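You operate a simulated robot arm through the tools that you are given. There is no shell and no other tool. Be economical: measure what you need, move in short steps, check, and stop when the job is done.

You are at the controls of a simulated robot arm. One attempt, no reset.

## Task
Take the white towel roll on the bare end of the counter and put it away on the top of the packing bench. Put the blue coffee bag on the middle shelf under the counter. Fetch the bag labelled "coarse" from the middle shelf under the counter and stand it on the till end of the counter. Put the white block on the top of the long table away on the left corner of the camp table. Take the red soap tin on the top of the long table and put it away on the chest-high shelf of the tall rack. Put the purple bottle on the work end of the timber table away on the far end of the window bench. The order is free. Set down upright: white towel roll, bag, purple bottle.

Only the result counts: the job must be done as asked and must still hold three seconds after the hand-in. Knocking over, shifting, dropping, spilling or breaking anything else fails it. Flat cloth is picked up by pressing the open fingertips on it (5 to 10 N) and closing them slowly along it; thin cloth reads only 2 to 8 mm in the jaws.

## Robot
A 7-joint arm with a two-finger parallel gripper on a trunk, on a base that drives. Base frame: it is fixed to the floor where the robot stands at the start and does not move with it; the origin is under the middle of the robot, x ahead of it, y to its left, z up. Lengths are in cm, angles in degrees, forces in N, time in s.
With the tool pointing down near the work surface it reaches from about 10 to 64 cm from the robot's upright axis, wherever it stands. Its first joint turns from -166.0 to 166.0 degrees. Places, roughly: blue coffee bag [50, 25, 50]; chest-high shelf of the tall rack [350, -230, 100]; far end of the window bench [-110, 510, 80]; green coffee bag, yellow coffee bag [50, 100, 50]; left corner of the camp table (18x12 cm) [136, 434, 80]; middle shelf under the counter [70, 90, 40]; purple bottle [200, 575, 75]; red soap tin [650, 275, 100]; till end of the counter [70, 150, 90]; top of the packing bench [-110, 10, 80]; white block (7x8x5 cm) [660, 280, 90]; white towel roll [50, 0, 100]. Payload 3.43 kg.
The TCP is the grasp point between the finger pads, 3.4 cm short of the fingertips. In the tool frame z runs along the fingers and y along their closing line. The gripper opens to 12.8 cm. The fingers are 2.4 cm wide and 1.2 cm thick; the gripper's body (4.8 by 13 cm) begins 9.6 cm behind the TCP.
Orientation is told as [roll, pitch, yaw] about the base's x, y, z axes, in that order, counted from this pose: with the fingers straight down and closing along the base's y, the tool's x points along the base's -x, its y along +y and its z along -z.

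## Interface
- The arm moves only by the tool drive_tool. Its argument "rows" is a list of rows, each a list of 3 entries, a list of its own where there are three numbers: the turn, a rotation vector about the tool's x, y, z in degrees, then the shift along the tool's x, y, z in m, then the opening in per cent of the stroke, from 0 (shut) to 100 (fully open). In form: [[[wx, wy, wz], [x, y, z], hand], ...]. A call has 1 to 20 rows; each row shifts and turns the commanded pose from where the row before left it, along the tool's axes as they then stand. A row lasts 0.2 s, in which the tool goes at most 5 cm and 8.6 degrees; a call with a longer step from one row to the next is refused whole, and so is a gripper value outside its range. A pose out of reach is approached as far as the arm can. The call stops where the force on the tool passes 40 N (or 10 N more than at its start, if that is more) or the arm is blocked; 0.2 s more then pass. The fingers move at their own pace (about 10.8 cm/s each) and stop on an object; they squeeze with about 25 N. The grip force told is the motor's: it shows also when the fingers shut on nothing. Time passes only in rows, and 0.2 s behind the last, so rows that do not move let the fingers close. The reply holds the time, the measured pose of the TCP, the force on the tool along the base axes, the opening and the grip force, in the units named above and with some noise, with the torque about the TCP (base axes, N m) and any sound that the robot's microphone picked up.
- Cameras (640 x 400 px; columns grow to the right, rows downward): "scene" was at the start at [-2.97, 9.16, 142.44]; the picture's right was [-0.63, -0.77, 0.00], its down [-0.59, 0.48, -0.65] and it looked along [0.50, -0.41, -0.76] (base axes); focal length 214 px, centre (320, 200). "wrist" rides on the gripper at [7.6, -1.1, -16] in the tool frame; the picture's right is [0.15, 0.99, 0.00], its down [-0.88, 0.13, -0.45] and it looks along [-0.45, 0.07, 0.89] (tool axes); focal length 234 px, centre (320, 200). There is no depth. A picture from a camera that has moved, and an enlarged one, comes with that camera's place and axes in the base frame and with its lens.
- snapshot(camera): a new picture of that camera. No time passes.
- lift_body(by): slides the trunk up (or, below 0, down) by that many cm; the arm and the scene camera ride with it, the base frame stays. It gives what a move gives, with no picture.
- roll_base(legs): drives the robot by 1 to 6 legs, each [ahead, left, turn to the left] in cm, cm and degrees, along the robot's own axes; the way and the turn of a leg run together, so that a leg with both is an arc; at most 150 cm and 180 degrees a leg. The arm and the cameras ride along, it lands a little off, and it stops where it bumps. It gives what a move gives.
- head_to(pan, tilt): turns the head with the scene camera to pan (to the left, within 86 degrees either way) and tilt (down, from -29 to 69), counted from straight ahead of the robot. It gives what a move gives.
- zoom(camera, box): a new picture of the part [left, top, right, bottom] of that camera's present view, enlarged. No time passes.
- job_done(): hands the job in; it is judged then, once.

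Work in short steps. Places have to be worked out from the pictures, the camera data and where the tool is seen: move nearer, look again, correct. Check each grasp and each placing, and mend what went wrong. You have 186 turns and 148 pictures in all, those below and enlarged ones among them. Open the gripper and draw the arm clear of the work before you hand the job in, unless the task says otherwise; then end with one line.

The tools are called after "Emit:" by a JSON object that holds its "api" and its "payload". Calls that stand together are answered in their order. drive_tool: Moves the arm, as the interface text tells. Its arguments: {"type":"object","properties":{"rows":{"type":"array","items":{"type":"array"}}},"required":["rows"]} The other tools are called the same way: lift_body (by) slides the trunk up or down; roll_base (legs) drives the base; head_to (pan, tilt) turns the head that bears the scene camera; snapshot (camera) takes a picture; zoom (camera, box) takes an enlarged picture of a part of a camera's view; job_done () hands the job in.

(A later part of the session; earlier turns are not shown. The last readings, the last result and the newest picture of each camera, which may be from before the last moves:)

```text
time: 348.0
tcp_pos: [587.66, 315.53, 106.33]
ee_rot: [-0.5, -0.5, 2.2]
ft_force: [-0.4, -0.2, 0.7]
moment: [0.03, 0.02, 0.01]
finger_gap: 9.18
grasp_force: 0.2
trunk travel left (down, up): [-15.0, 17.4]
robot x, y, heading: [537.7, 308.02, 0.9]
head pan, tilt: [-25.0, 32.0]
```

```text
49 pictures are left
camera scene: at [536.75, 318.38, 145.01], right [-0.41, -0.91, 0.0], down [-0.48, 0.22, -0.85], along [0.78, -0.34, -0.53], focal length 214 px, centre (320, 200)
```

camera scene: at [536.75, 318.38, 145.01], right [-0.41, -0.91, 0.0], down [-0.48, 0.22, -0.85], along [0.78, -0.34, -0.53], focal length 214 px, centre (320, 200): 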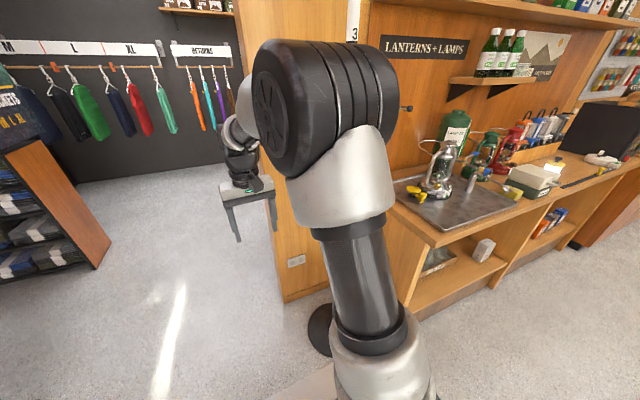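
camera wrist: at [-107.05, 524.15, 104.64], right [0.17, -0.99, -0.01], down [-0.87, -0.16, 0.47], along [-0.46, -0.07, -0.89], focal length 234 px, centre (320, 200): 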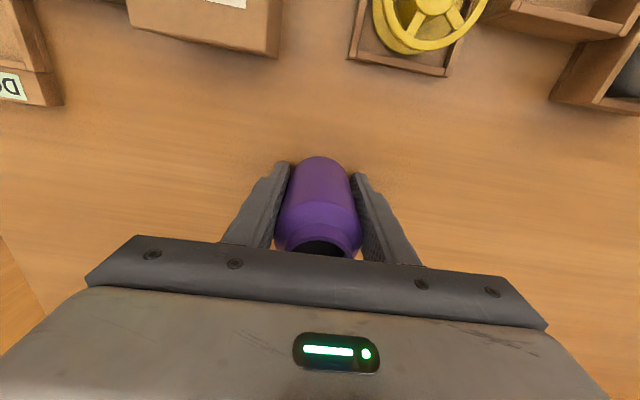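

A pole stand at about (601, 279) is near, and the long table starts to the right of it. I'll back up 12 cm, strafe right and look.

Emit:
{"api": "roll_base", "payload": {"legs": [[-12, 0, -1], [0, -75, 0]]}}

Emit:
{"api": "head_to", "payload": {"pan": 15, "tilt": 35}}

Emit:
{"api": "snapshot", "payload": {"camera": "scene"}}

```text
time: 356.5
tcp_pos: [575.79, 238.75, 106.27]
ee_rot: [-0.5, -0.5, 0.8]
ft_force: [0.3, 0.2, 0.6]
moment: [-0.04, 0.0, 0.04]
finger_gap: 9.21
grasp_force: 0.1
trunk travel left (down, up): [-15.0, 17.4]
robot x, y, heading: [525.67, 232.8, -0.5]
head pan, tilt: [-25.0, 32.0]
```

```text
time: 357.6
tcp_pos: [575.75, 238.92, 106.24]
ee_rot: [-0.5, -0.3, 0.8]
ft_force: [0.0, -0.1, 0.3]
moment: [-0.01, -0.02, -0.01]
finger_gap: 9.23
grasp_force: 0.0
trunk travel left (down, up): [-15.0, 17.4]
robot x, y, heading: [525.87, 232.42, -0.4]
head pan, tilt: [15.0, 35.0]
```

```text
48 pictures are left
camera scene: at [525.35, 248.96, 144.55], right [0.25, -0.97, 0.0], down [-0.56, -0.14, -0.82], along [0.79, 0.21, -0.57], focal length 214 px, centre (320, 200)
```

scene: 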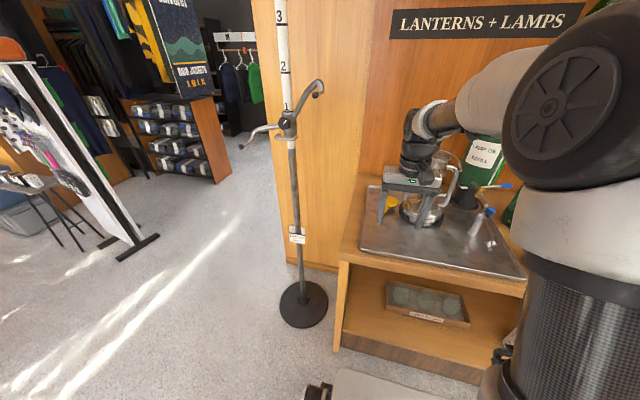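

This table isn't it: the wall panel at x≈629 reaches y≈303 and the targets are behind it. I'll back off and go through the opening at y≈360.

Emit:
{"api": "roll_base", "payload": {"legs": [[-20, 0, 0.5], [0, 128, 0], [110, 0, 0]]}}

Emit:
{"api": "head_to", "payload": {"pan": -45, "tilt": 32}}

Emit:
{"api": "snapshot", "payload": {"camera": "scene"}}

Emit:
{"api": "head_to", "payload": {"pan": 10, "tilt": 30}}

Emit:
{"api": "snapshot", "payload": {"camera": "scene"}}

```text
time: 376.5
tcp_pos: [663.84, 374.93, 106.19]
ee_rot: [-0.5, -0.5, 5.0]
ft_force: [-0.4, -0.1, 0.9]
moment: [-0.02, -0.02, 0.0]
finger_gap: 9.22
grasp_force: 0.0
trunk travel left (down, up): [-15.0, 17.4]
robot x, y, heading: [614.56, 364.78, 3.6]
head pan, tilt: [15.0, 35.0]
```

```text
time: 377.8
tcp_pos: [664.02, 375.0, 106.29]
ee_rot: [-0.5, -0.4, 4.9]
ft_force: [-0.3, 0.0, -0.6]
moment: [0.01, 0.0, 0.01]
finger_gap: 9.21
grasp_force: 0.2
trunk travel left (down, up): [-15.0, 17.4]
robot x, y, heading: [614.0, 364.92, 4.0]
head pan, tilt: [-45.0, 32.0]
```

```text
47 pictures are left
camera scene: at [611.32, 372.55, 145.01], right [-0.66, -0.75, 0.0], down [-0.4, 0.35, -0.85], along [0.64, -0.56, -0.53], focal length 214 px, centre (320, 200)
```

scene: 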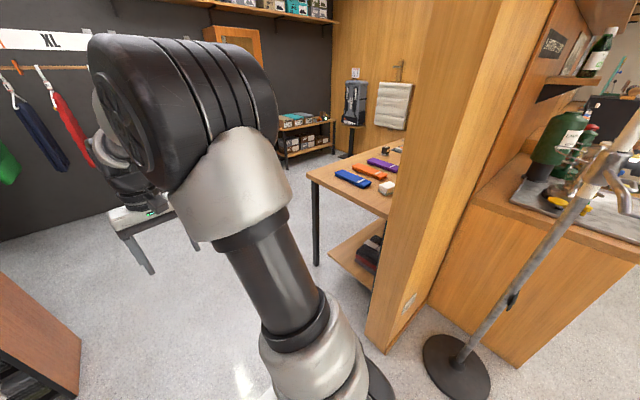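

```text
time: 379.0
tcp_pos: [663.97, 374.85, 106.26]
ee_rot: [-0.5, -0.4, 4.9]
ft_force: [0.6, -0.1, 0.2]
moment: [0.01, -0.02, 0.03]
finger_gap: 9.23
grasp_force: 0.0
trunk travel left (down, up): [-15.0, 17.4]
robot x, y, heading: [614.31, 365.18, 3.7]
head pan, tilt: [10.0, 30.0]
```

```text
46 pictures are left
camera scene: at [613.37, 380.6, 145.32], right [0.24, -0.97, 0.0], down [-0.49, -0.12, -0.87], along [0.84, 0.2, -0.5], focal length 214 px, centre (320, 200)
```

scene: 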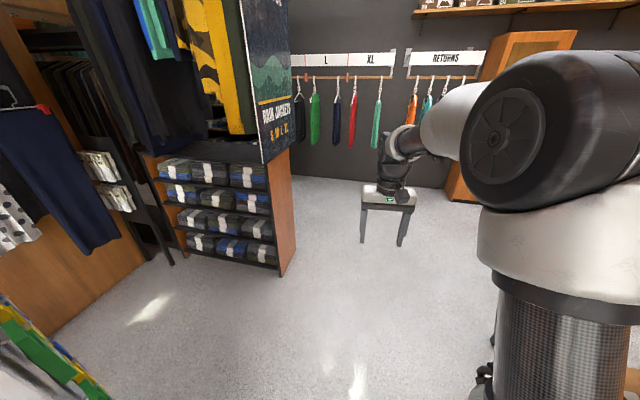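

The long table is behind the panel, with its end at y≈297 and x≈640–712; the white block is near (667, 270). I'll drive in and turn to face it.

Emit:
{"api": "roll_base", "payload": {"legs": [[60, -3, 0], [0, 0, -93.7]]}}

Emit:
{"api": "head_to", "payload": {"pan": 0, "tilt": 40}}

Emit:
{"api": "snapshot", "payload": {"camera": "scene"}}

Emit:
{"api": "snapshot", "payload": {"camera": "wrist"}}

```text
time: 386.5
tcp_pos: [679.59, 315.8, 106.2]
ee_rot: [-0.5, -0.4, -89.3]
ft_force: [0.3, -1.0, 0.0]
moment: [0.02, 0.01, -0.01]
finger_gap: 9.21
grasp_force: 0.0
trunk travel left (down, up): [-15.0, 17.4]
robot x, y, heading: [673.38, 366.0, -90.5]
head pan, tilt: [10.0, 30.0]
```

```text
time: 387.2
tcp_pos: [679.73, 315.82, 106.25]
ee_rot: [-0.4, -0.4, -89.2]
ft_force: [0.6, -1.4, 0.3]
moment: [-0.02, 0.0, 0.0]
finger_gap: 9.22
grasp_force: 0.0
trunk travel left (down, up): [-15.0, 17.4]
robot x, y, heading: [673.51, 365.94, -90.2]
head pan, tilt: [0.0, 40.0]
```

```text
45 pictures are left
camera scene: at [687.44, 366.41, 143.79], right [-1.0, 0.01, 0.0], down [0.0, 0.64, -0.77], along [-0.01, -0.77, -0.64], focal length 214 px, centre (320, 200)
```

scene: 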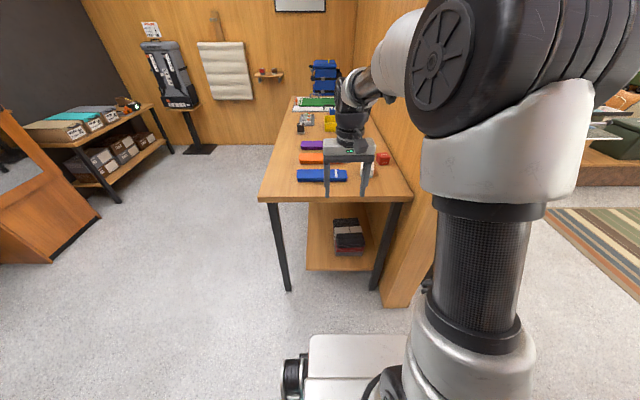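

```text
44 pictures are left
camera wrist: at [678.66, 323.6, 122.1], right [0.99, 0.16, -0.01], down [0.15, -0.88, 0.46], along [0.07, -0.46, -0.89], focal length 234 px, centre (320, 200)
```

wrist: 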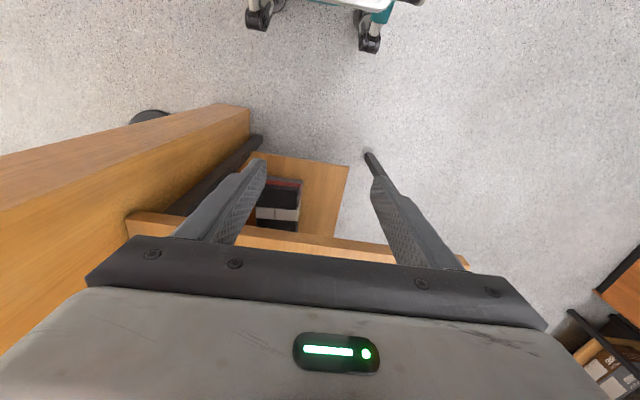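

Emit:
{"api": "zoom", "payload": {"camera": "scene", "box": [255, 85, 415, 205]}}

```text
3.33 times, centred on (335, 145) of scene
camera zoom: at [687.44, 366.41, 143.79], right [-1.0, 0.01, 0.0], down [0.0, 0.64, -0.77], along [-0.01, -0.77, -0.64], focal length 715 px, centre (270, 383)
```

zoom: 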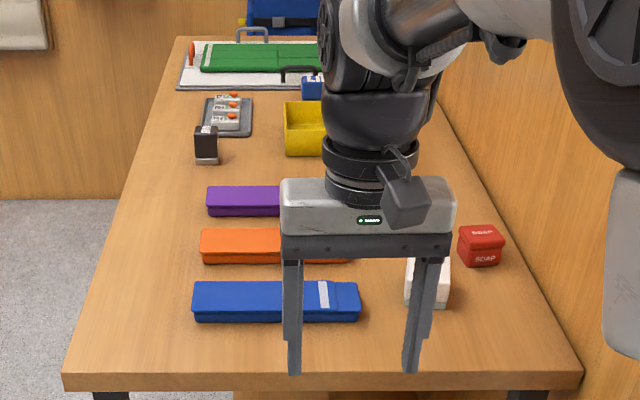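

The white block and red tin are near the wall side of the table. I'll shift slightly left, move ahead 26 cm and look from the wrist.

Emit:
{"api": "roll_base", "payload": {"legs": [[0, 8, 0], [26, 0, 0]]}}

Emit:
{"api": "drive_tool", "payload": {"rows": [[[0, 0, 0], [0, -0.045, 0], 100], [[0, 0, 0], [0, -0.045, 0], 100], [[0, 0, 0], [0, -0.045, 0], 100], [[0, 0, 0], [0, -0.045, 0], 100], [[0, 0, 0], [0, -0.02, 0], 100], [[0, 0, 0], [-0.03, 0, 0], 100], [[0, 0, 0], [0, 0, 0], 100]]}}

Emit:
{"api": "snapshot", "payload": {"camera": "wrist"}}

Emit:
{"api": "snapshot", "payload": {"camera": "scene"}}

```text
time: 390.1
tcp_pos: [687.85, 289.99, 106.18]
ee_rot: [-0.5, -0.4, -89.1]
ft_force: [-0.6, 0.0, 0.1]
moment: [0.01, -0.01, 0.01]
finger_gap: 9.22
grasp_force: 0.1
trunk travel left (down, up): [-15.0, 17.4]
robot x, y, heading: [681.37, 340.04, -90.3]
head pan, tilt: [0.0, 40.0]
```

```text
time: 391.7
tcp_pos: [667.82, 286.6, 106.37]
ee_rot: [-0.5, -0.4, -89.2]
ft_force: [0.1, 0.9, -0.1]
moment: [0.02, 0.01, 0.01]
finger_gap: 12.81
grasp_force: 0.0
trunk travel left (down, up): [-15.0, 17.4]
robot x, y, heading: [681.51, 339.79, -90.5]
head pan, tilt: [0.0, 40.0]
```

```text
42 pictures are left
camera wrist: at [666.85, 294.39, 122.23], right [0.99, 0.16, -0.01], down [0.15, -0.88, 0.46], along [0.07, -0.46, -0.89], focal length 234 px, centre (320, 200)
```

wrist: 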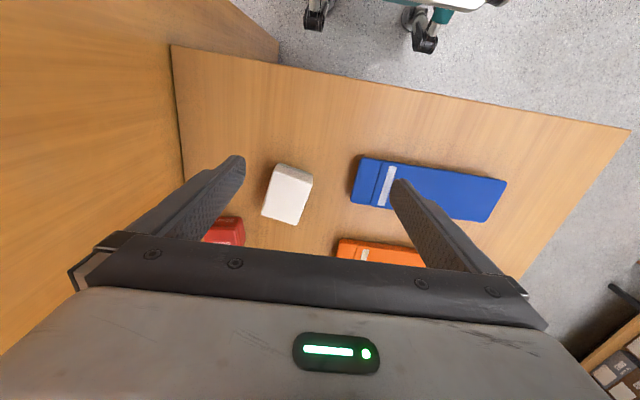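

```text
41 pictures are left
camera scene: at [695.51, 340.44, 143.79], right [-1.0, 0.01, 0.0], down [0.0, 0.64, -0.77], along [0.0, -0.77, -0.64], focal length 214 px, centre (320, 200)
```

scene: 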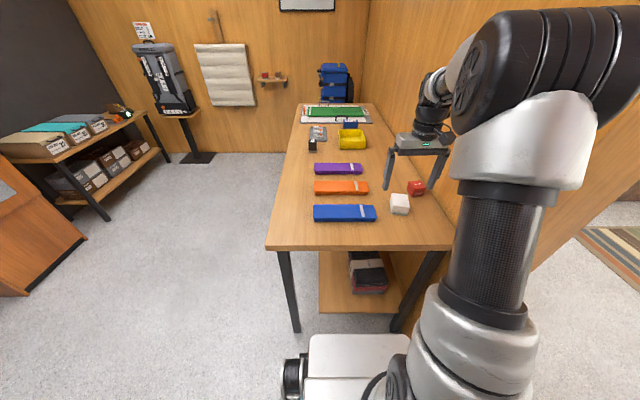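

The block triangulates to (664.1, 276.9), top z≈88.7, turned about 6°. I'll move above it, rotate to match and lower partway.

Emit:
{"api": "drive_tool", "payload": {"rows": [[[0, 0, 3.3], [-0.035, -0.018, 0], 100], [[0, 0, 3.2], [-0.035, -0.02, 0], 100], [[0, 0, 0], [-0.03, 0, 0], 100], [[0, 0, 0], [0, 0, 0.04], 100], [[0, 0, 0], [0, 0, 0.04], 100], [[0, 0, 0], [0, 0, 0.04], 100], [[0, 0, 0], [0, 0, 0], 100]]}}

Emit:
{"api": "snapshot", "payload": {"camera": "wrist"}}

```text
time: 393.3
tcp_pos: [663.74, 276.65, 94.44]
ee_rot: [-0.3, -0.4, -95.5]
ft_force: [-0.2, 0.4, -0.6]
moment: [-0.01, -0.01, -0.01]
finger_gap: 12.82
grasp_force: 0.0
trunk travel left (down, up): [-15.0, 17.4]
robot x, y, heading: [681.29, 339.64, -90.2]
head pan, tilt: [0.0, 40.0]
```

```text
40 pictures are left
camera wrist: at [663.5, 284.56, 110.33], right [1.0, 0.05, -0.01], down [0.05, -0.89, 0.46], along [0.01, -0.46, -0.89], focal length 234 px, centre (320, 200)
```

wrist: 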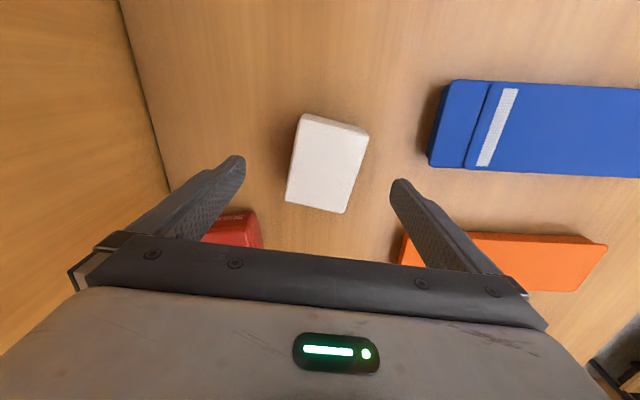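

Emit:
{"api": "drive_tool", "payload": {"rows": [[[0, 0, 0], [0.004, 0.005, 0.03], 100], [[0, 0, 0], [0, 0, 0.02], 100], [[0, 0, 0], [0, 0, 0.01], 100], [[0, 0, 0], [0, 0, 0], 100]]}}

Emit:
{"api": "drive_tool", "payload": {"rows": [[[0, 0, 0], [0, 0, 0], 70], [[0, 0, 0], [0, 0, 0], 50], [[0, 0, 0], [0, 0, 0], 20], [[0, 0, 0], [0, 0, 0], 20], [[0, 0, 0], [0, 0, 0], 20]]}}

Emit:
{"api": "snapshot", "payload": {"camera": "wrist"}}

```text
time: 394.2
tcp_pos: [664.15, 276.84, 89.33]
ee_rot: [-0.4, -1.0, -95.4]
ft_force: [0.9, 11.8, 21.1]
moment: [0.52, -1.46, 0.94]
finger_gap: 12.8
grasp_force: 0.0
trunk travel left (down, up): [-15.0, 17.4]
robot x, y, heading: [681.52, 340.08, -90.2]
head pan, tilt: [0.0, 40.0]
stopped in row 4: the force on the tool passed its limit at 43 N (the readings are from after the stop); the commanded pose is now the measured one
```

```text
time: 395.4
tcp_pos: [664.35, 276.54, 89.54]
ee_rot: [-0.3, -1.3, -95.6]
ft_force: [14.6, -9.3, 33.7]
moment: [-0.1, -1.83, -0.39]
finger_gap: 6.22
grasp_force: 25.3
trunk travel left (down, up): [-15.0, 17.4]
robot x, y, heading: [681.52, 339.81, -90.3]
head pan, tilt: [0.0, 40.0]
```

```text
39 pictures are left
camera wrist: at [664.16, 284.62, 105.19], right [1.0, 0.05, -0.01], down [0.05, -0.88, 0.48], along [0.02, -0.48, -0.88], focal length 234 px, centre (320, 200)
```

wrist: 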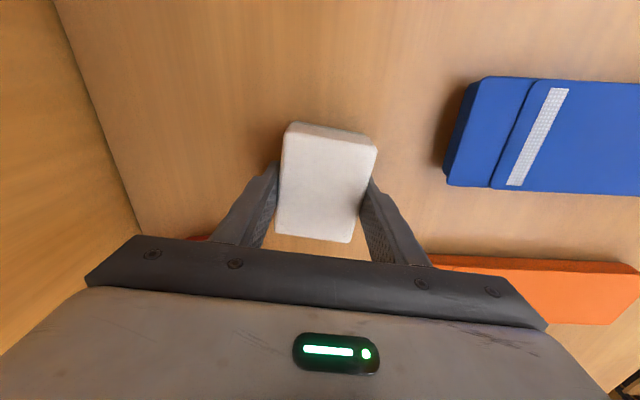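

Tips touched the table at z≈86 and the block is gripped (6.2 cm). I'll lift and check.

Emit:
{"api": "drive_tool", "payload": {"rows": [[[0, 0, 0], [0, 0, -0.02], 20], [[0, 0, 0], [0, 0, -0.04], 20], [[0, 0, 0], [0, 0, -0.04], 20], [[0, 0, 0], [0, 0, -0.04], 20], [[0, 0, 0], [0, 0, -0.04], 20], [[0, 0, 0], [0.03, 0.03, 0], 20], [[0, 0, 0], [0.03, 0.03, 0], 20], [[0, 0, 0], [0.03, 0.03, 0], 20], [[0, 0, 0], [0.03, 0.03, 0], 20], [[0, 0, 0], [0.03, 0.03, 0], 20], [[0, 0, 0], [0, 0.03, 0], 20], [[0, 0, 0], [0, 0, 0], 20]]}}

Emit:
{"api": "snapshot", "payload": {"camera": "wrist"}}

Emit:
{"api": "snapshot", "payload": {"camera": "scene"}}

```text
time: 398.0
tcp_pos: [683.54, 290.16, 106.83]
ee_rot: [-0.4, -1.0, -95.6]
ft_force: [-0.4, 1.2, -0.4]
moment: [-0.01, -0.03, 0.01]
finger_gap: 6.15
grasp_force: 25.5
trunk travel left (down, up): [-15.0, 17.4]
robot x, y, heading: [681.56, 340.2, -90.0]
head pan, tilt: [0.0, 40.0]
```

```text
38 pictures are left
camera wrist: at [683.42, 298.17, 122.68], right [1.0, 0.05, -0.01], down [0.05, -0.88, 0.47], along [0.02, -0.47, -0.88], focal length 234 px, centre (320, 200)
```

wrist: 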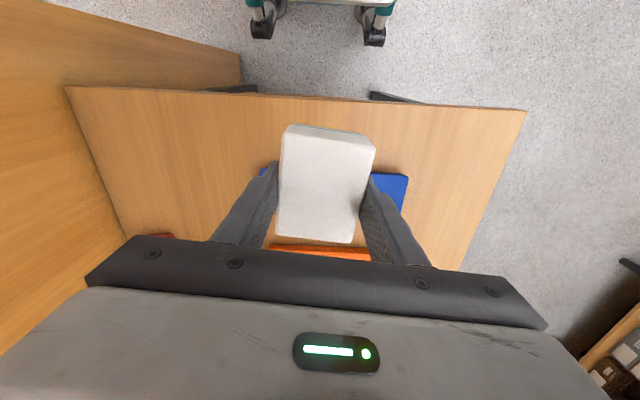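

```text
37 pictures are left
camera scene: at [695.52, 340.47, 143.79], right [-1.0, 0.01, 0.0], down [0.0, 0.64, -0.77], along [0.0, -0.77, -0.64], focal length 214 px, centre (320, 200)
```

scene: 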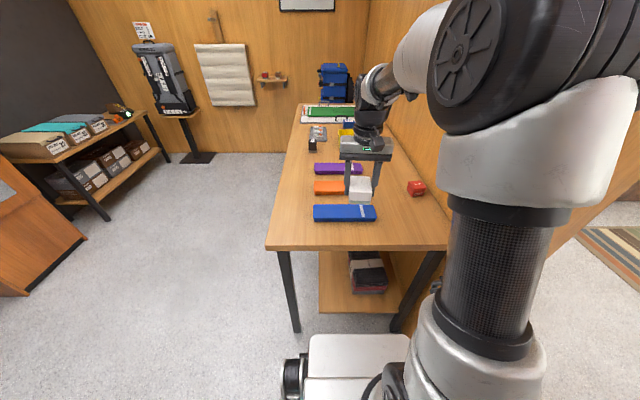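

The block is held. I'll drive back through the opening and across to the camp table.

Emit:
{"api": "roll_base", "payload": {"legs": [[-25, 0, 0], [0, 0, -90], [110, 0, 0], [110, 45, 0], [130, 0, 0], [125, 0, 0]]}}

Emit:
{"api": "head_to", "payload": {"pan": -25, "tilt": 35}}

Emit:
{"api": "snapshot", "payload": {"camera": "scene"}}

```text
time: 426.7
tcp_pos: [156.45, 301.99, 106.83]
ee_rot: [-0.4, -0.9, 176.6]
ft_force: [0.4, 0.2, -0.6]
moment: [0.02, 0.01, 0.0]
finger_gap: 6.14
grasp_force: 25.0
trunk travel left (down, up): [-15.0, 17.4]
robot x, y, heading: [206.1, 306.31, -178.1]
head pan, tilt: [0.0, 40.0]
```

```text
time: 427.6
tcp_pos: [156.54, 302.04, 106.94]
ee_rot: [-0.4, -0.9, 176.5]
ft_force: [0.0, -0.3, -1.4]
moment: [0.01, 0.01, 0.02]
finger_gap: 6.16
grasp_force: 24.7
trunk travel left (down, up): [-15.0, 17.4]
robot x, y, heading: [205.99, 306.14, -178.4]
head pan, tilt: [-25.0, 35.0]
```

```text
36 pictures are left
camera scene: at [207.5, 295.81, 144.54], right [0.39, 0.92, 0.0], down [0.53, -0.23, -0.82], along [-0.75, 0.32, -0.57], focal length 214 px, centre (320, 200)
```

scene: 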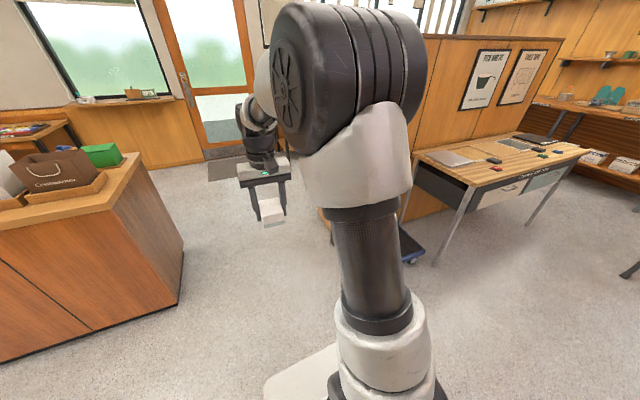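

Emit:
{"api": "roll_base", "payload": {"legs": [[0, 0, -1.8], [0, -131, 0]]}}

Emit:
{"api": "head_to", "payload": {"pan": 5, "tilt": 45}}

Emit:
{"api": "snapshot", "payload": {"camera": "scene"}}

Emit:
{"api": "snapshot", "payload": {"camera": "wrist"}}

```text
time: 440.8
tcp_pos: [157.49, 435.93, 106.87]
ee_rot: [-0.4, -0.9, 173.6]
ft_force: [0.2, -0.1, -0.4]
moment: [-0.01, 0.01, 0.01]
finger_gap: 6.15
grasp_force: 25.2
trunk travel left (down, up): [-15.0, 17.4]
robot x, y, heading: [206.84, 437.32, 179.1]
head pan, tilt: [-25.0, 35.0]
```

```text
time: 441.8
tcp_pos: [157.52, 435.91, 106.79]
ee_rot: [-0.3, -0.9, 173.7]
ft_force: [0.3, -0.8, -1.1]
moment: [0.03, 0.02, 0.0]
finger_gap: 6.16
grasp_force: 24.5
trunk travel left (down, up): [-15.0, 17.4]
robot x, y, heading: [206.78, 437.65, 178.7]
head pan, tilt: [5.0, 45.0]
```

```text
35 pictures are left
camera scene: at [207.92, 422.82, 143.07], right [-0.07, 1.0, 0.0], down [0.71, 0.05, -0.71], along [-0.71, -0.05, -0.71], focal length 214 px, centre (320, 200)
```

scene: 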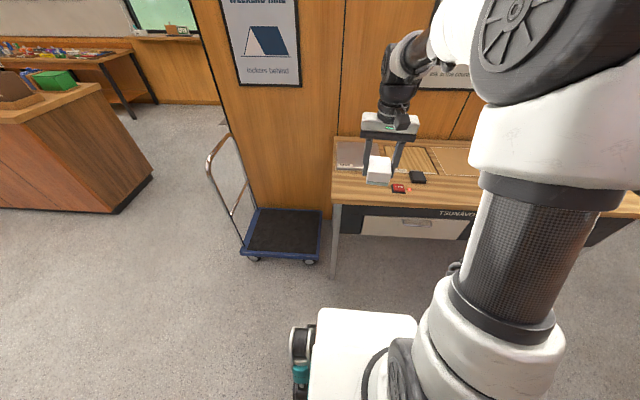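

```text
34 pictures are left
camera wrist: at [165.41, 436.18, 122.69], right [0.04, -1.0, -0.01], down [-0.88, -0.04, 0.47], along [-0.47, -0.01, -0.88], focal length 234 px, centre (320, 200)
```

wrist: 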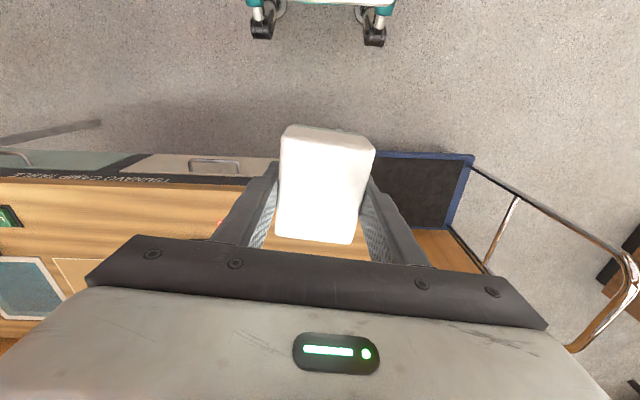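

The front-left patch at about (136, 434) is clear, between the plate (x<123) and the red card (y≈452). I'll drive ahead 15 cm, straighten the yaw and move over it.

Emit:
{"api": "roll_base", "payload": {"legs": [[15, 0, 0.8]]}}

Emit:
{"api": "drive_tool", "payload": {"rows": [[[0, 0, -3], [-0.03, 0.008, 0.02], 20], [[0, 0, -3], [-0.03, 0.006, 0.02], 20], [[0, 0, 0], [0, 0, 0.03], 20], [[0, 0, 0], [0, 0, 0], 20]]}}

Emit:
{"api": "snapshot", "payload": {"camera": "wrist"}}

Emit:
{"api": "zoom", "payload": {"camera": "scene", "box": [290, 110, 450, 250]}}

```text
time: 443.1
tcp_pos: [142.54, 435.38, 106.9]
ee_rot: [-0.5, -0.9, 174.6]
ft_force: [0.2, 0.3, 0.2]
moment: [-0.01, 0.01, -0.03]
finger_gap: 6.17
grasp_force: 24.7
trunk travel left (down, up): [-15.0, 17.4]
robot x, y, heading: [192.07, 437.83, 179.8]
head pan, tilt: [5.0, 45.0]
```

```text
time: 444.1
tcp_pos: [136.34, 434.45, 99.93]
ee_rot: [-0.5, -0.8, -179.4]
ft_force: [0.5, 0.8, -1.0]
moment: [-0.01, -0.04, -0.02]
finger_gap: 6.13
grasp_force: 24.5
trunk travel left (down, up): [-15.0, 17.4]
robot x, y, heading: [192.4, 437.86, 179.6]
head pan, tilt: [5.0, 45.0]
```

```text
33 pictures are left
camera wrist: at [144.17, 435.6, 115.75], right [0.16, -0.99, -0.01], down [-0.87, -0.14, 0.47], along [-0.46, -0.06, -0.88], focal length 234 px, centre (320, 200)
```

wrist: 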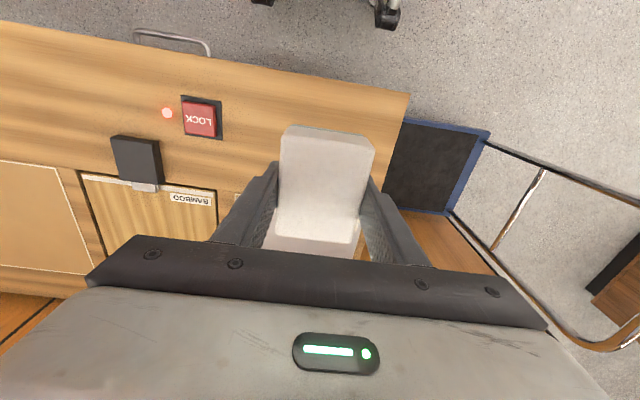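

```text
2.86 times, centred on (370, 180) of scene
camera zoom: at [193.22, 422.98, 143.06], right [-0.08, 1.0, 0.0], down [0.7, 0.06, -0.71], along [-0.7, -0.06, -0.71], focal length 613 px, centre (177, 257)
```

zoom: 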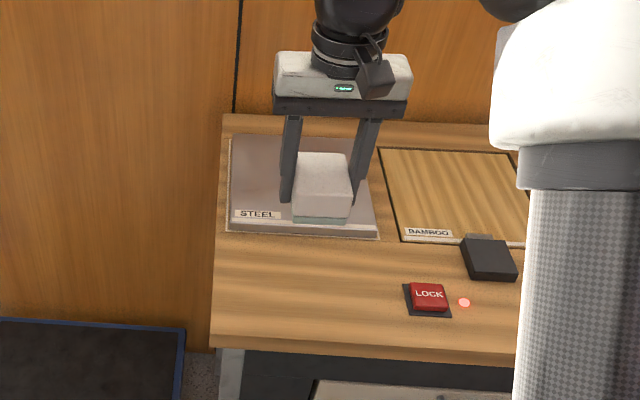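

Position is good at (136, 434). I'll lower to near the table, then slowly to contact.

Emit:
{"api": "drive_tool", "payload": {"rows": [[[0, 0, 0], [0, 0, 0.04], 20], [[0, 0, 0], [0, 0, 0.04], 20], [[0, 0, 0], [0, 0, 0.03], 20], [[0, 0, 0], [0, 0, 0.01], 20], [[0, 0, 0], [0, 0, 0], 20]]}}

Emit:
{"api": "zoom", "payload": {"camera": "scene", "box": [290, 130, 450, 250]}}

```text
time: 445.3
tcp_pos: [136.2, 434.66, 87.77]
ee_rot: [-0.5, -0.7, -179.4]
ft_force: [0.2, 0.2, -1.1]
moment: [0.0, 0.03, -0.03]
finger_gap: 6.13
grasp_force: 25.0
trunk travel left (down, up): [-15.0, 17.4]
robot x, y, heading: [192.45, 437.74, 179.8]
head pan, tilt: [5.0, 45.0]
```

```text
3.33 times, centred on (370, 190) of scene
camera zoom: at [193.22, 422.98, 143.06], right [-0.08, 1.0, 0.0], down [0.7, 0.06, -0.71], along [-0.7, -0.06, -0.71], focal length 715 px, centre (153, 233)
```

zoom: 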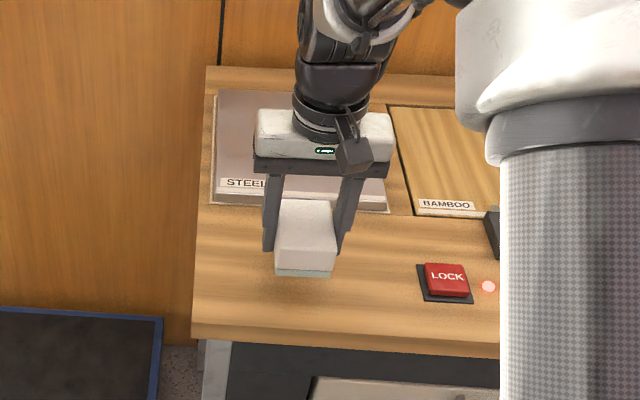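

Emit:
{"api": "drive_tool", "payload": {"rows": [[[0, 0, 0], [0, 0, 0.01], 20], [[0, 0, 0], [0, 0, 0.01], 20], [[0, 0, 0], [0, 0, 0.005], 20], [[0, 0, 0], [0, 0, 0], 20]]}}

Emit:
{"api": "drive_tool", "payload": {"rows": [[[0, 0, 0], [0, 0, 0.005], 20], [[0, 0, 0], [0, 0, 0], 20]]}}

```text
time: 446.3
tcp_pos: [136.17, 434.64, 85.46]
ee_rot: [-0.4, -0.8, -179.3]
ft_force: [-0.5, 1.0, -1.7]
moment: [-0.03, 0.02, 0.03]
finger_gap: 6.17
grasp_force: 25.1
trunk travel left (down, up): [-15.0, 17.4]
robot x, y, heading: [192.58, 437.47, 179.7]
head pan, tilt: [5.0, 45.0]
```

```text
time: 446.9
tcp_pos: [136.08, 434.65, 85.0]
ee_rot: [-0.6, -0.9, -179.4]
ft_force: [0.1, -0.2, -0.5]
moment: [-0.03, -0.02, 0.0]
finger_gap: 6.16
grasp_force: 25.0
trunk travel left (down, up): [-15.0, 17.4]
robot x, y, heading: [192.34, 437.83, 179.9]
head pan, tilt: [5.0, 45.0]
```

Emit:
{"api": "drive_tool", "payload": {"rows": [[[0, 0, 0], [0, 0, 0.005], 20], [[0, 0, 0], [0, 0, 0.004], 20], [[0, 0, 0], [0, 0, 0], 20]]}}

Emit:
{"api": "zoom", "payload": {"camera": "scene", "box": [310, 150, 390, 230]}}

```text
time: 447.7
tcp_pos: [136.3, 434.77, 84.15]
ee_rot: [-0.5, -0.8, -179.4]
ft_force: [-0.5, -0.5, -0.7]
moment: [0.04, 0.0, 0.0]
finger_gap: 6.13
grasp_force: 25.1
trunk travel left (down, up): [-15.0, 17.4]
robot x, y, heading: [192.56, 437.38, 179.8]
head pan, tilt: [5.0, 45.0]
```

```text
5.00 times, centred on (350, 190) of scene
camera zoom: at [193.22, 422.98, 143.06], right [-0.08, 1.0, 0.0], down [0.7, 0.06, -0.71], along [-0.7, -0.06, -0.71], focal length 1072 px, centre (170, 250)
```

zoom: 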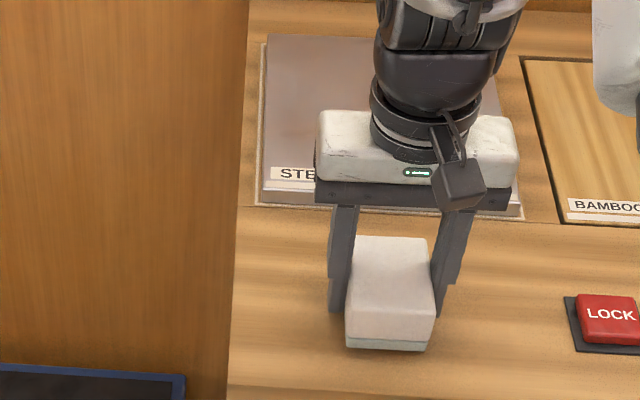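

Emit:
{"api": "drive_tool", "payload": {"rows": [[[0, 0, 0], [0, 0, 0.004], 20], [[0, 0, 0], [0, 0, 0], 20]]}}

Emit:
{"api": "drive_tool", "payload": {"rows": [[[0, 0, 0], [0, 0, 0.004], 20], [[0, 0, 0], [0, 0, 0], 20]]}}

```text
time: 448.3
tcp_pos: [136.09, 434.7, 83.58]
ee_rot: [-0.5, -0.9, -179.4]
ft_force: [0.0, -0.8, -0.7]
moment: [0.0, 0.0, 0.01]
finger_gap: 6.12
grasp_force: 25.4
trunk travel left (down, up): [-15.0, 17.4]
robot x, y, heading: [192.08, 437.52, 179.8]
head pan, tilt: [5.0, 45.0]
```

```text
time: 448.9
tcp_pos: [136.19, 434.66, 83.39]
ee_rot: [-0.4, -0.9, -179.4]
ft_force: [1.8, -1.3, 13.2]
moment: [-0.5, -0.36, 0.08]
finger_gap: 6.15
grasp_force: 25.0
trunk travel left (down, up): [-15.0, 17.4]
robot x, y, heading: [192.54, 437.54, 179.9]
head pan, tilt: [5.0, 45.0]
```

Contact at TCP z≈83.4. I'll release, lift and check.

Emit:
{"api": "drive_tool", "payload": {"rows": [[[0, 0, 0], [0, 0, 0], 55], [[0, 0, 0], [0, 0, 0], 65], [[0, 0, 0], [0, 0, 0], 75], [[0, 0, 0], [0, 0, -0.02], 75], [[0, 0, 0], [0, 0, -0.04], 75], [[0, 0, 0], [0, 0, -0.045], 75], [[0, 0, 0], [0, 0, -0.045], 75], [[0, 0, 0], [0, 0, -0.045], 75], [[0, 0, 0], [0, 0, -0.04], 75], [[0, 0, 0], [0.03, 0, 0], 75], [[0, 0, 0], [0.04, 0, 0], 75], [[0, 0, 0], [0, 0, 0], 75]]}}

Emit:
{"api": "snapshot", "payload": {"camera": "scene"}}

```text
time: 451.5
tcp_pos: [143.65, 434.45, 106.77]
ee_rot: [-0.4, -0.9, -179.4]
ft_force: [-0.3, 0.8, -0.5]
moment: [0.02, 0.0, 0.0]
finger_gap: 9.6
grasp_force: 0.0
trunk travel left (down, up): [-15.0, 17.4]
robot x, y, heading: [192.25, 437.58, 179.8]
head pan, tilt: [5.0, 45.0]
```

```text
29 pictures are left
camera scene: at [193.25, 422.98, 143.06], right [-0.08, 1.0, 0.0], down [0.7, 0.06, -0.71], along [-0.7, -0.06, -0.71], focal length 214 px, centre (320, 200)
```

scene: 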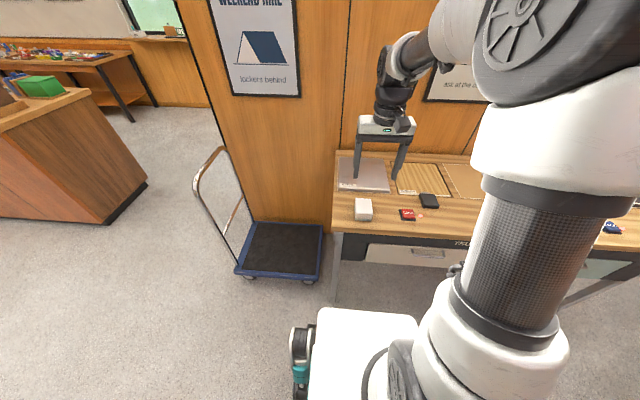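

The block is on the left corner. I'll return to the long table for the red tin.

Emit:
{"api": "roll_base", "payload": {"legs": [[-14, 0, 0], [0, 128, 0], [0, 0, 180], [130, 0, 0], [130, 0, 0]]}}

```text
time: 484.7
tcp_pos: [512.92, 303.07, 106.8]
ee_rot: [-0.5, -0.8, -0.3]
ft_force: [-0.3, 0.3, 0.0]
moment: [0.01, 0.01, 0.02]
finger_gap: 9.61
grasp_force: 0.0
trunk travel left (down, up): [-15.0, 17.4]
robot x, y, heading: [464.33, 300.9, -1.1]
head pan, tilt: [5.0, 45.0]
```

Emit:
{"api": "roll_base", "payload": {"legs": [[0, 0, 1.1], [100, 64, 0], [118, 0, 0], [0, 0, -90], [25, 0, 0]]}}

Emit:
{"api": "head_to", "payload": {"pan": 0, "tilt": 45}}

Emit:
{"api": "snapshot", "payload": {"camera": "scene"}}

```text
time: 502.5
tcp_pos: [685.47, 291.64, 106.77]
ee_rot: [-0.5, -1.0, -88.3]
ft_force: [-0.7, 0.2, 0.8]
moment: [0.01, 0.01, -0.01]
finger_gap: 9.59
grasp_force: 0.1
trunk travel left (down, up): [-15.0, 17.4]
robot x, y, heading: [681.13, 340.12, -88.9]
head pan, tilt: [5.0, 45.0]
```

```text
time: 503.2
tcp_pos: [685.59, 291.81, 106.85]
ee_rot: [-0.4, -1.0, -88.2]
ft_force: [0.3, 0.3, -1.4]
moment: [-0.01, 0.0, -0.01]
finger_gap: 9.63
grasp_force: 0.1
trunk travel left (down, up): [-15.0, 17.4]
robot x, y, heading: [681.37, 340.3, -89.1]
head pan, tilt: [0.0, 45.0]
```

```text
28 pictures are left
camera scene: at [695.35, 341.62, 143.06], right [-1.0, -0.02, 0.0], down [-0.01, 0.71, -0.71], along [0.01, -0.71, -0.71], focal length 214 px, centre (320, 200)
```

scene: 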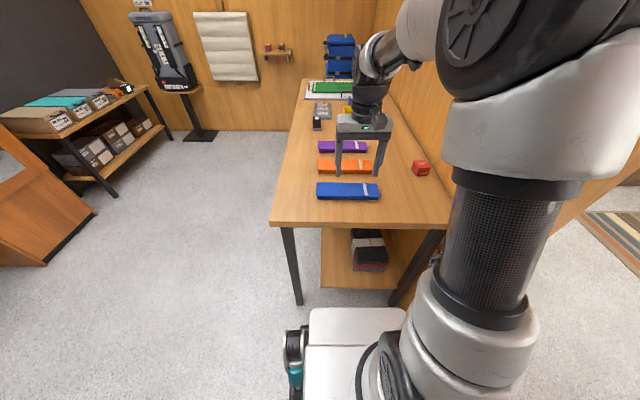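

The tin is near (654, 267), too far for a vertical tool. I'll strafe right 18 cm and pitch the tool 45° forward to gain reach.

Emit:
{"api": "roll_base", "payload": {"legs": [[0, -18, -1]]}}

Emit:
{"api": "drive_tool", "payload": {"rows": [[[0, -7.5, 0], [-0.01, -0.03, -0.01], 85], [[0, -7.5, 0], [-0.01, -0.03, -0.01], 85], [[0, -7.5, 0], [-0.01, -0.03, -0.01], 85], [[0, -7.5, 0], [-0.01, -0.02, -0.01], 85], [[0, -7.5, 0], [0, 0, 0], 85], [[0, -7.5, 0], [0, 0, 0], 85], [[0, 0, 0], [0, 0, 0], 85]]}}

Emit:
{"api": "snapshot", "payload": {"camera": "wrist"}}

Emit:
{"api": "snapshot", "payload": {"camera": "scene"}}

```text
time: 505.5
tcp_pos: [666.69, 291.5, 106.74]
ee_rot: [-0.4, -0.8, -89.4]
ft_force: [0.1, 0.0, -0.6]
moment: [0.0, -0.03, 0.0]
finger_gap: 9.64
grasp_force: 0.0
trunk travel left (down, up): [-15.0, 17.4]
robot x, y, heading: [663.32, 340.47, -90.1]
head pan, tilt: [0.0, 45.0]
```

```text
time: 507.1
tcp_pos: [655.7, 288.38, 111.61]
ee_rot: [-0.7, -45.9, -88.9]
ft_force: [0.5, 0.4, -0.1]
moment: [0.02, 0.0, -0.03]
finger_gap: 10.86
grasp_force: 0.0
trunk travel left (down, up): [-15.0, 17.4]
robot x, y, heading: [663.35, 340.5, -90.3]
head pan, tilt: [0.0, 45.0]
```

```text
27 pictures are left
camera wrist: at [654.49, 305.15, 117.2], right [0.99, 0.11, -0.11], down [0.14, -0.28, 0.95], along [0.07, -0.95, -0.3], focal length 234 px, centre (320, 200)
```

wrist: 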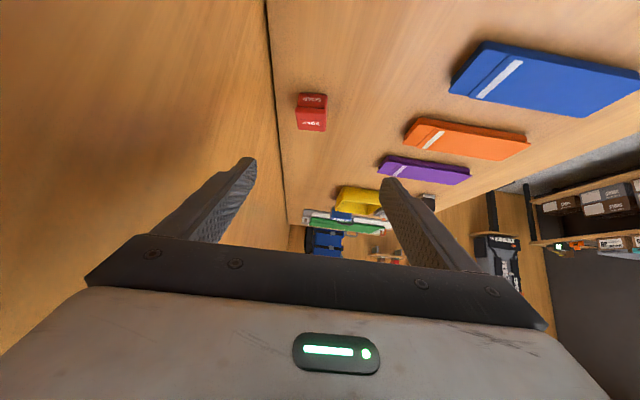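

```text
26 pictures are left
camera scene: at [677.43, 341.23, 143.06], right [-1.0, 0.0, 0.0], down [0.0, 0.71, -0.71], along [0.0, -0.71, -0.71], focal length 214 px, centre (320, 200)
```

scene: 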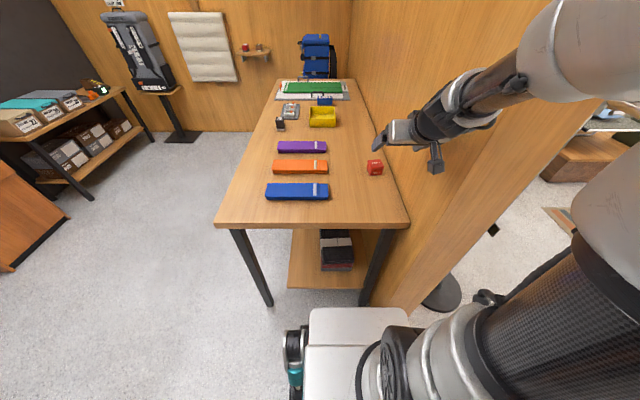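

The elbow swung out close to the wall post. I'll reduce the tilt to about 20°, which still gives the needed reach, and check the elbow.

Emit:
{"api": "drive_tool", "payload": {"rows": [[[0, 8.4, 0], [0, 0, 0], 85], [[0, 8.4, 0], [0, 0, 0], 85], [[0, 8.2, 0], [0, 0, 0], 85], [[0, 0, 0], [0, 0, 0], 85]]}}

Emit:
{"api": "roll_base", "payload": {"legs": [[3, 0, 0]]}}

Emit:
{"api": "snapshot", "payload": {"camera": "scene"}}

Emit:
{"api": "snapshot", "payload": {"camera": "wrist"}}

```text
time: 508.1
tcp_pos: [655.82, 288.46, 111.56]
ee_rot: [-0.5, -20.7, -89.2]
ft_force: [0.8, -1.2, 0.1]
moment: [-0.01, 0.02, -0.03]
finger_gap: 10.9
grasp_force: 0.0
trunk travel left (down, up): [-15.0, 17.4]
robot x, y, heading: [663.12, 340.43, -90.3]
head pan, tilt: [0.0, 45.0]
```

```text
time: 509.1
tcp_pos: [655.71, 285.48, 111.48]
ee_rot: [-0.5, -20.7, -89.3]
ft_force: [-0.5, -0.1, 0.1]
moment: [-0.03, 0.03, 0.0]
finger_gap: 10.86
grasp_force: 0.0
trunk travel left (down, up): [-15.0, 17.4]
robot x, y, heading: [663.63, 337.5, -90.2]
head pan, tilt: [0.0, 45.0]
stopped in leg 1: the robot was blocked; the commanded pose is now the measured one
```

```text
25 pictures are left
camera scene: at [677.52, 338.29, 143.06], right [-1.0, 0.0, 0.0], down [0.0, 0.71, -0.71], along [0.0, -0.71, -0.71], focal length 214 px, centre (320, 200)
```

scene: 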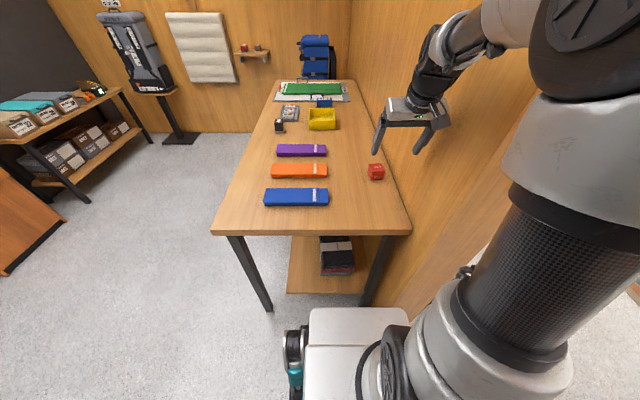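

```text
24 pictures are left
camera wrist: at [654.63, 298.28, 123.72], right [0.99, 0.15, -0.06], down [0.14, -0.66, 0.74], along [0.07, -0.74, -0.67], focal length 234 px, centre (320, 200)
```

wrist: 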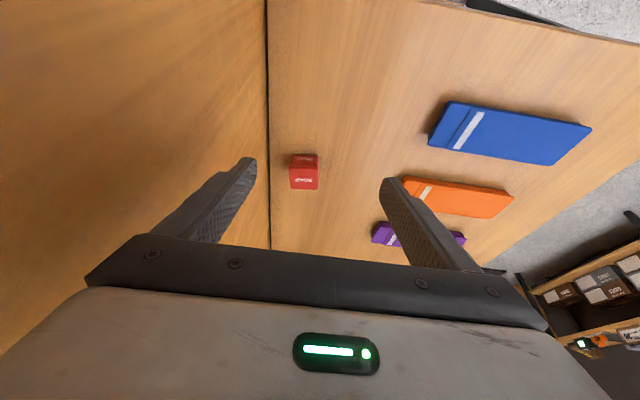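

The tin triangulates to (654, 267.2, 88.5), with the wall face at x≈646. I'll back off 1 cm from the bump, narrow the jaw opening and move to just above the tin.

Emit:
{"api": "roll_base", "payload": {"legs": [[-1, 0, 0]]}}

Emit:
{"api": "drive_tool", "payload": {"rows": [[[0, 0, 0], [-0.0266, -0.0026, 0.0374], 68], [[0, 0, 0], [-0.0266, -0.0026, 0.0374], 68], [[0, 0, 0], [-0.0266, -0.0026, 0.0374], 68], [[0, 0, 0], [-0.0266, -0.0026, 0.0374], 68], [[0, 0, 0], [-0.0266, -0.0026, 0.0374], 68], [[0, 0, 0], [0, 0, 0], 68]]}}

Emit:
{"api": "snapshot", "payload": {"camera": "wrist"}}

Emit:
{"api": "snapshot", "payload": {"camera": "scene"}}

```text
time: 509.9
tcp_pos: [655.69, 286.48, 111.39]
ee_rot: [-0.5, -20.8, -89.3]
ft_force: [-0.2, 0.9, 1.4]
moment: [-0.03, 0.03, 0.03]
finger_gap: 10.87
grasp_force: 0.1
trunk travel left (down, up): [-15.0, 17.4]
robot x, y, heading: [663.35, 338.63, -90.4]
head pan, tilt: [0.0, 45.0]
```

```text
time: 511.3
tcp_pos: [654.64, 267.54, 98.57]
ee_rot: [-0.5, -20.8, -89.3]
ft_force: [0.4, 0.3, 0.1]
moment: [0.02, 0.02, 0.0]
finger_gap: 8.7
grasp_force: 0.1
trunk travel left (down, up): [-15.0, 17.4]
robot x, y, heading: [663.91, 338.26, -90.2]
head pan, tilt: [0.0, 45.0]
```

```text
23 pictures are left
camera wrist: at [653.45, 280.27, 110.87], right [0.99, 0.15, -0.06], down [0.14, -0.66, 0.74], along [0.07, -0.74, -0.67], focal length 234 px, centre (320, 200)
```

wrist: 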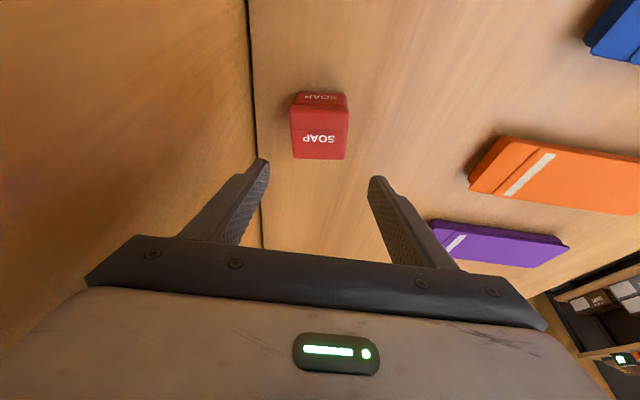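

```text
22 pictures are left
camera scene: at [677.52, 339.26, 143.06], right [-1.0, 0.0, 0.0], down [0.0, 0.71, -0.71], along [0.0, -0.71, -0.71], focal length 214 px, centre (320, 200)
```

scene: 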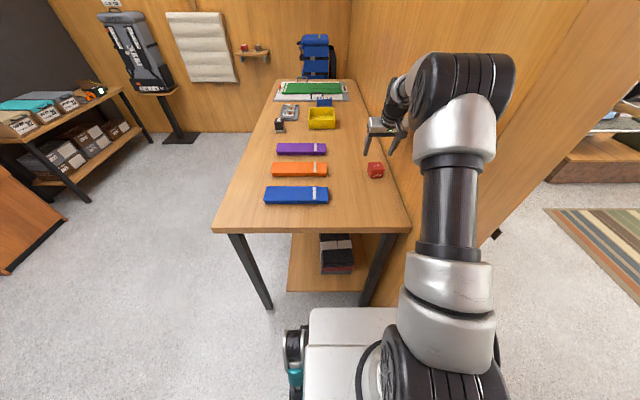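

Well centred. I'll descend straight to TCP z≈90.3 and close.

Emit:
{"api": "drive_tool", "payload": {"rows": [[[0, 0, 0], [0.0103, -0.001, 0.0282], 68], [[0, 0, 0], [0.0103, 0, 0.0282], 68], [[0, 0, 0], [0.0068, 0, 0.0188], 68], [[0, 0, 0], [0, 0, 0], 68]]}}

Emit:
{"api": "drive_tool", "payload": {"rows": [[[0, 0, 0], [0, 0, 0], 50], [[0, 0, 0], [0, 0, 0], 40], [[0, 0, 0], [0, 0, 0], 20], [[0, 0, 0], [0, 0, 0], 20]]}}

Emit:
{"api": "snapshot", "payload": {"camera": "wrist"}}

```text
time: 512.3
tcp_pos: [654.37, 267.23, 90.64]
ee_rot: [-0.4, -20.8, -89.3]
ft_force: [0.4, -0.7, 0.1]
moment: [0.0, -0.01, -0.01]
finger_gap: 8.73
grasp_force: 0.1
trunk travel left (down, up): [-15.0, 17.4]
robot x, y, heading: [663.34, 338.03, -90.2]
head pan, tilt: [0.0, 45.0]
```

```text
time: 513.3
tcp_pos: [654.43, 267.24, 90.63]
ee_rot: [-0.5, -20.8, -89.2]
ft_force: [0.1, 0.1, -0.5]
moment: [-0.05, -0.02, -0.01]
finger_gap: 5.65
grasp_force: 24.4
trunk travel left (down, up): [-15.0, 17.4]
robot x, y, heading: [663.67, 338.48, -90.3]
head pan, tilt: [0.0, 45.0]
```

```text
21 pictures are left
camera wrist: at [653.34, 280.0, 102.91], right [0.99, 0.15, -0.06], down [0.14, -0.66, 0.74], along [0.07, -0.74, -0.67], focal length 234 px, centre (320, 200)
```

wrist: 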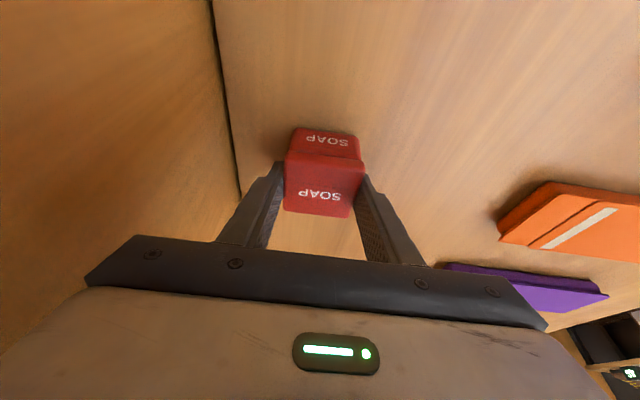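

Gripped at 5.65 cm. I'll lift straight up and draw back.

Emit:
{"api": "drive_tool", "payload": {"rows": [[[0, 0, 0], [-0.0068, 0, -0.0188], 20], [[0, 0, 0], [-0.0154, 0.005, -0.0423], 20], [[0, 0, 0], [-0.0154, 0.01, -0.0423], 20], [[0, 0, 0], [-0.0154, 0.01, -0.0423], 20], [[0, 0, 0], [0.0423, 0.01, -0.0154], 20], [[0, 0, 0], [0.0423, 0.01, -0.0154], 20], [[0, 0, 0], [0.0423, 0.01, -0.0154], 20], [[0, 0, 0], [0.0423, 0.01, -0.0154], 20], [[0, 0, 0], [0.0423, 0.01, -0.0154], 20], [[0, 0, 0], [0, 0, 0], 20]]}}

Emit:
{"api": "snapshot", "payload": {"camera": "scene"}}

```text
time: 515.5
tcp_pos: [661.58, 290.26, 105.98]
ee_rot: [-0.6, -20.8, -89.3]
ft_force: [0.4, 0.5, -1.0]
moment: [0.03, -0.01, 0.0]
finger_gap: 5.63
grasp_force: 24.8
trunk travel left (down, up): [-15.0, 17.4]
robot x, y, heading: [663.63, 338.38, -90.3]
head pan, tilt: [0.0, 45.0]
```

```text
20 pictures are left
camera scene: at [677.53, 339.31, 143.06], right [-1.0, 0.0, 0.0], down [0.0, 0.71, -0.71], along [0.0, -0.71, -0.71], focal length 214 px, centre (320, 200)
```

scene: 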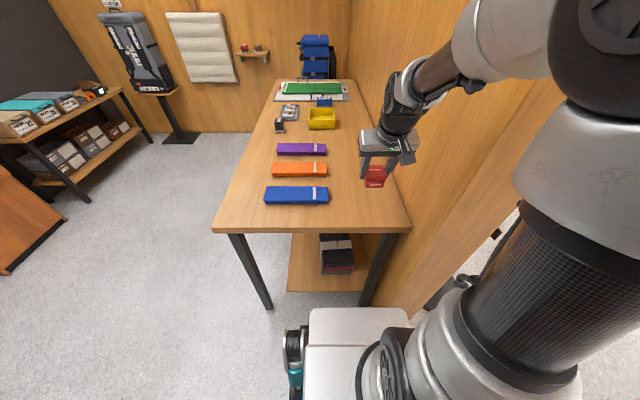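

The tin is held. Next I head out toward the tall rack, back through the opening then facing -y in the open floor to look.

Emit:
{"api": "roll_base", "payload": {"legs": [[-27, 3, 0], [0, 0, -90], [110, 0, 0], [110, 35, 0], [0, 0, 90]]}}

Emit:
{"api": "head_to", "payload": {"pan": 12, "tilt": 20}}

Emit:
{"api": "snapshot", "payload": {"camera": "scene"}}

```text
time: 536.0
tcp_pos: [440.38, 283.34, 105.9]
ee_rot: [-0.5, -20.8, -91.8]
ft_force: [-0.6, 0.0, -1.2]
moment: [0.04, 0.03, -0.01]
finger_gap: 5.65
grasp_force: 25.3
trunk travel left (down, up): [-15.0, 17.4]
robot x, y, heading: [444.46, 331.35, -92.8]
head pan, tilt: [0.0, 45.0]
```

```text
time: 536.9
tcp_pos: [440.24, 283.19, 105.93]
ee_rot: [-0.5, -20.8, -91.7]
ft_force: [0.0, -0.2, -1.0]
moment: [0.05, -0.02, -0.01]
finger_gap: 5.66
grasp_force: 25.1
trunk travel left (down, up): [-15.0, 17.4]
robot x, y, heading: [444.45, 331.56, -92.7]
head pan, tilt: [12.0, 20.0]
```

```text
19 pictures are left
camera scene: at [460.25, 330.52, 146.92], right [-0.99, -0.16, 0.0], down [-0.06, 0.34, -0.94], along [0.15, -0.93, -0.34], focal length 214 px, centre (320, 200)
```

scene: 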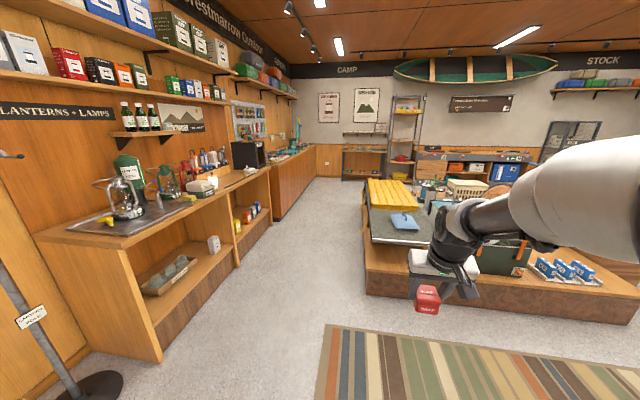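

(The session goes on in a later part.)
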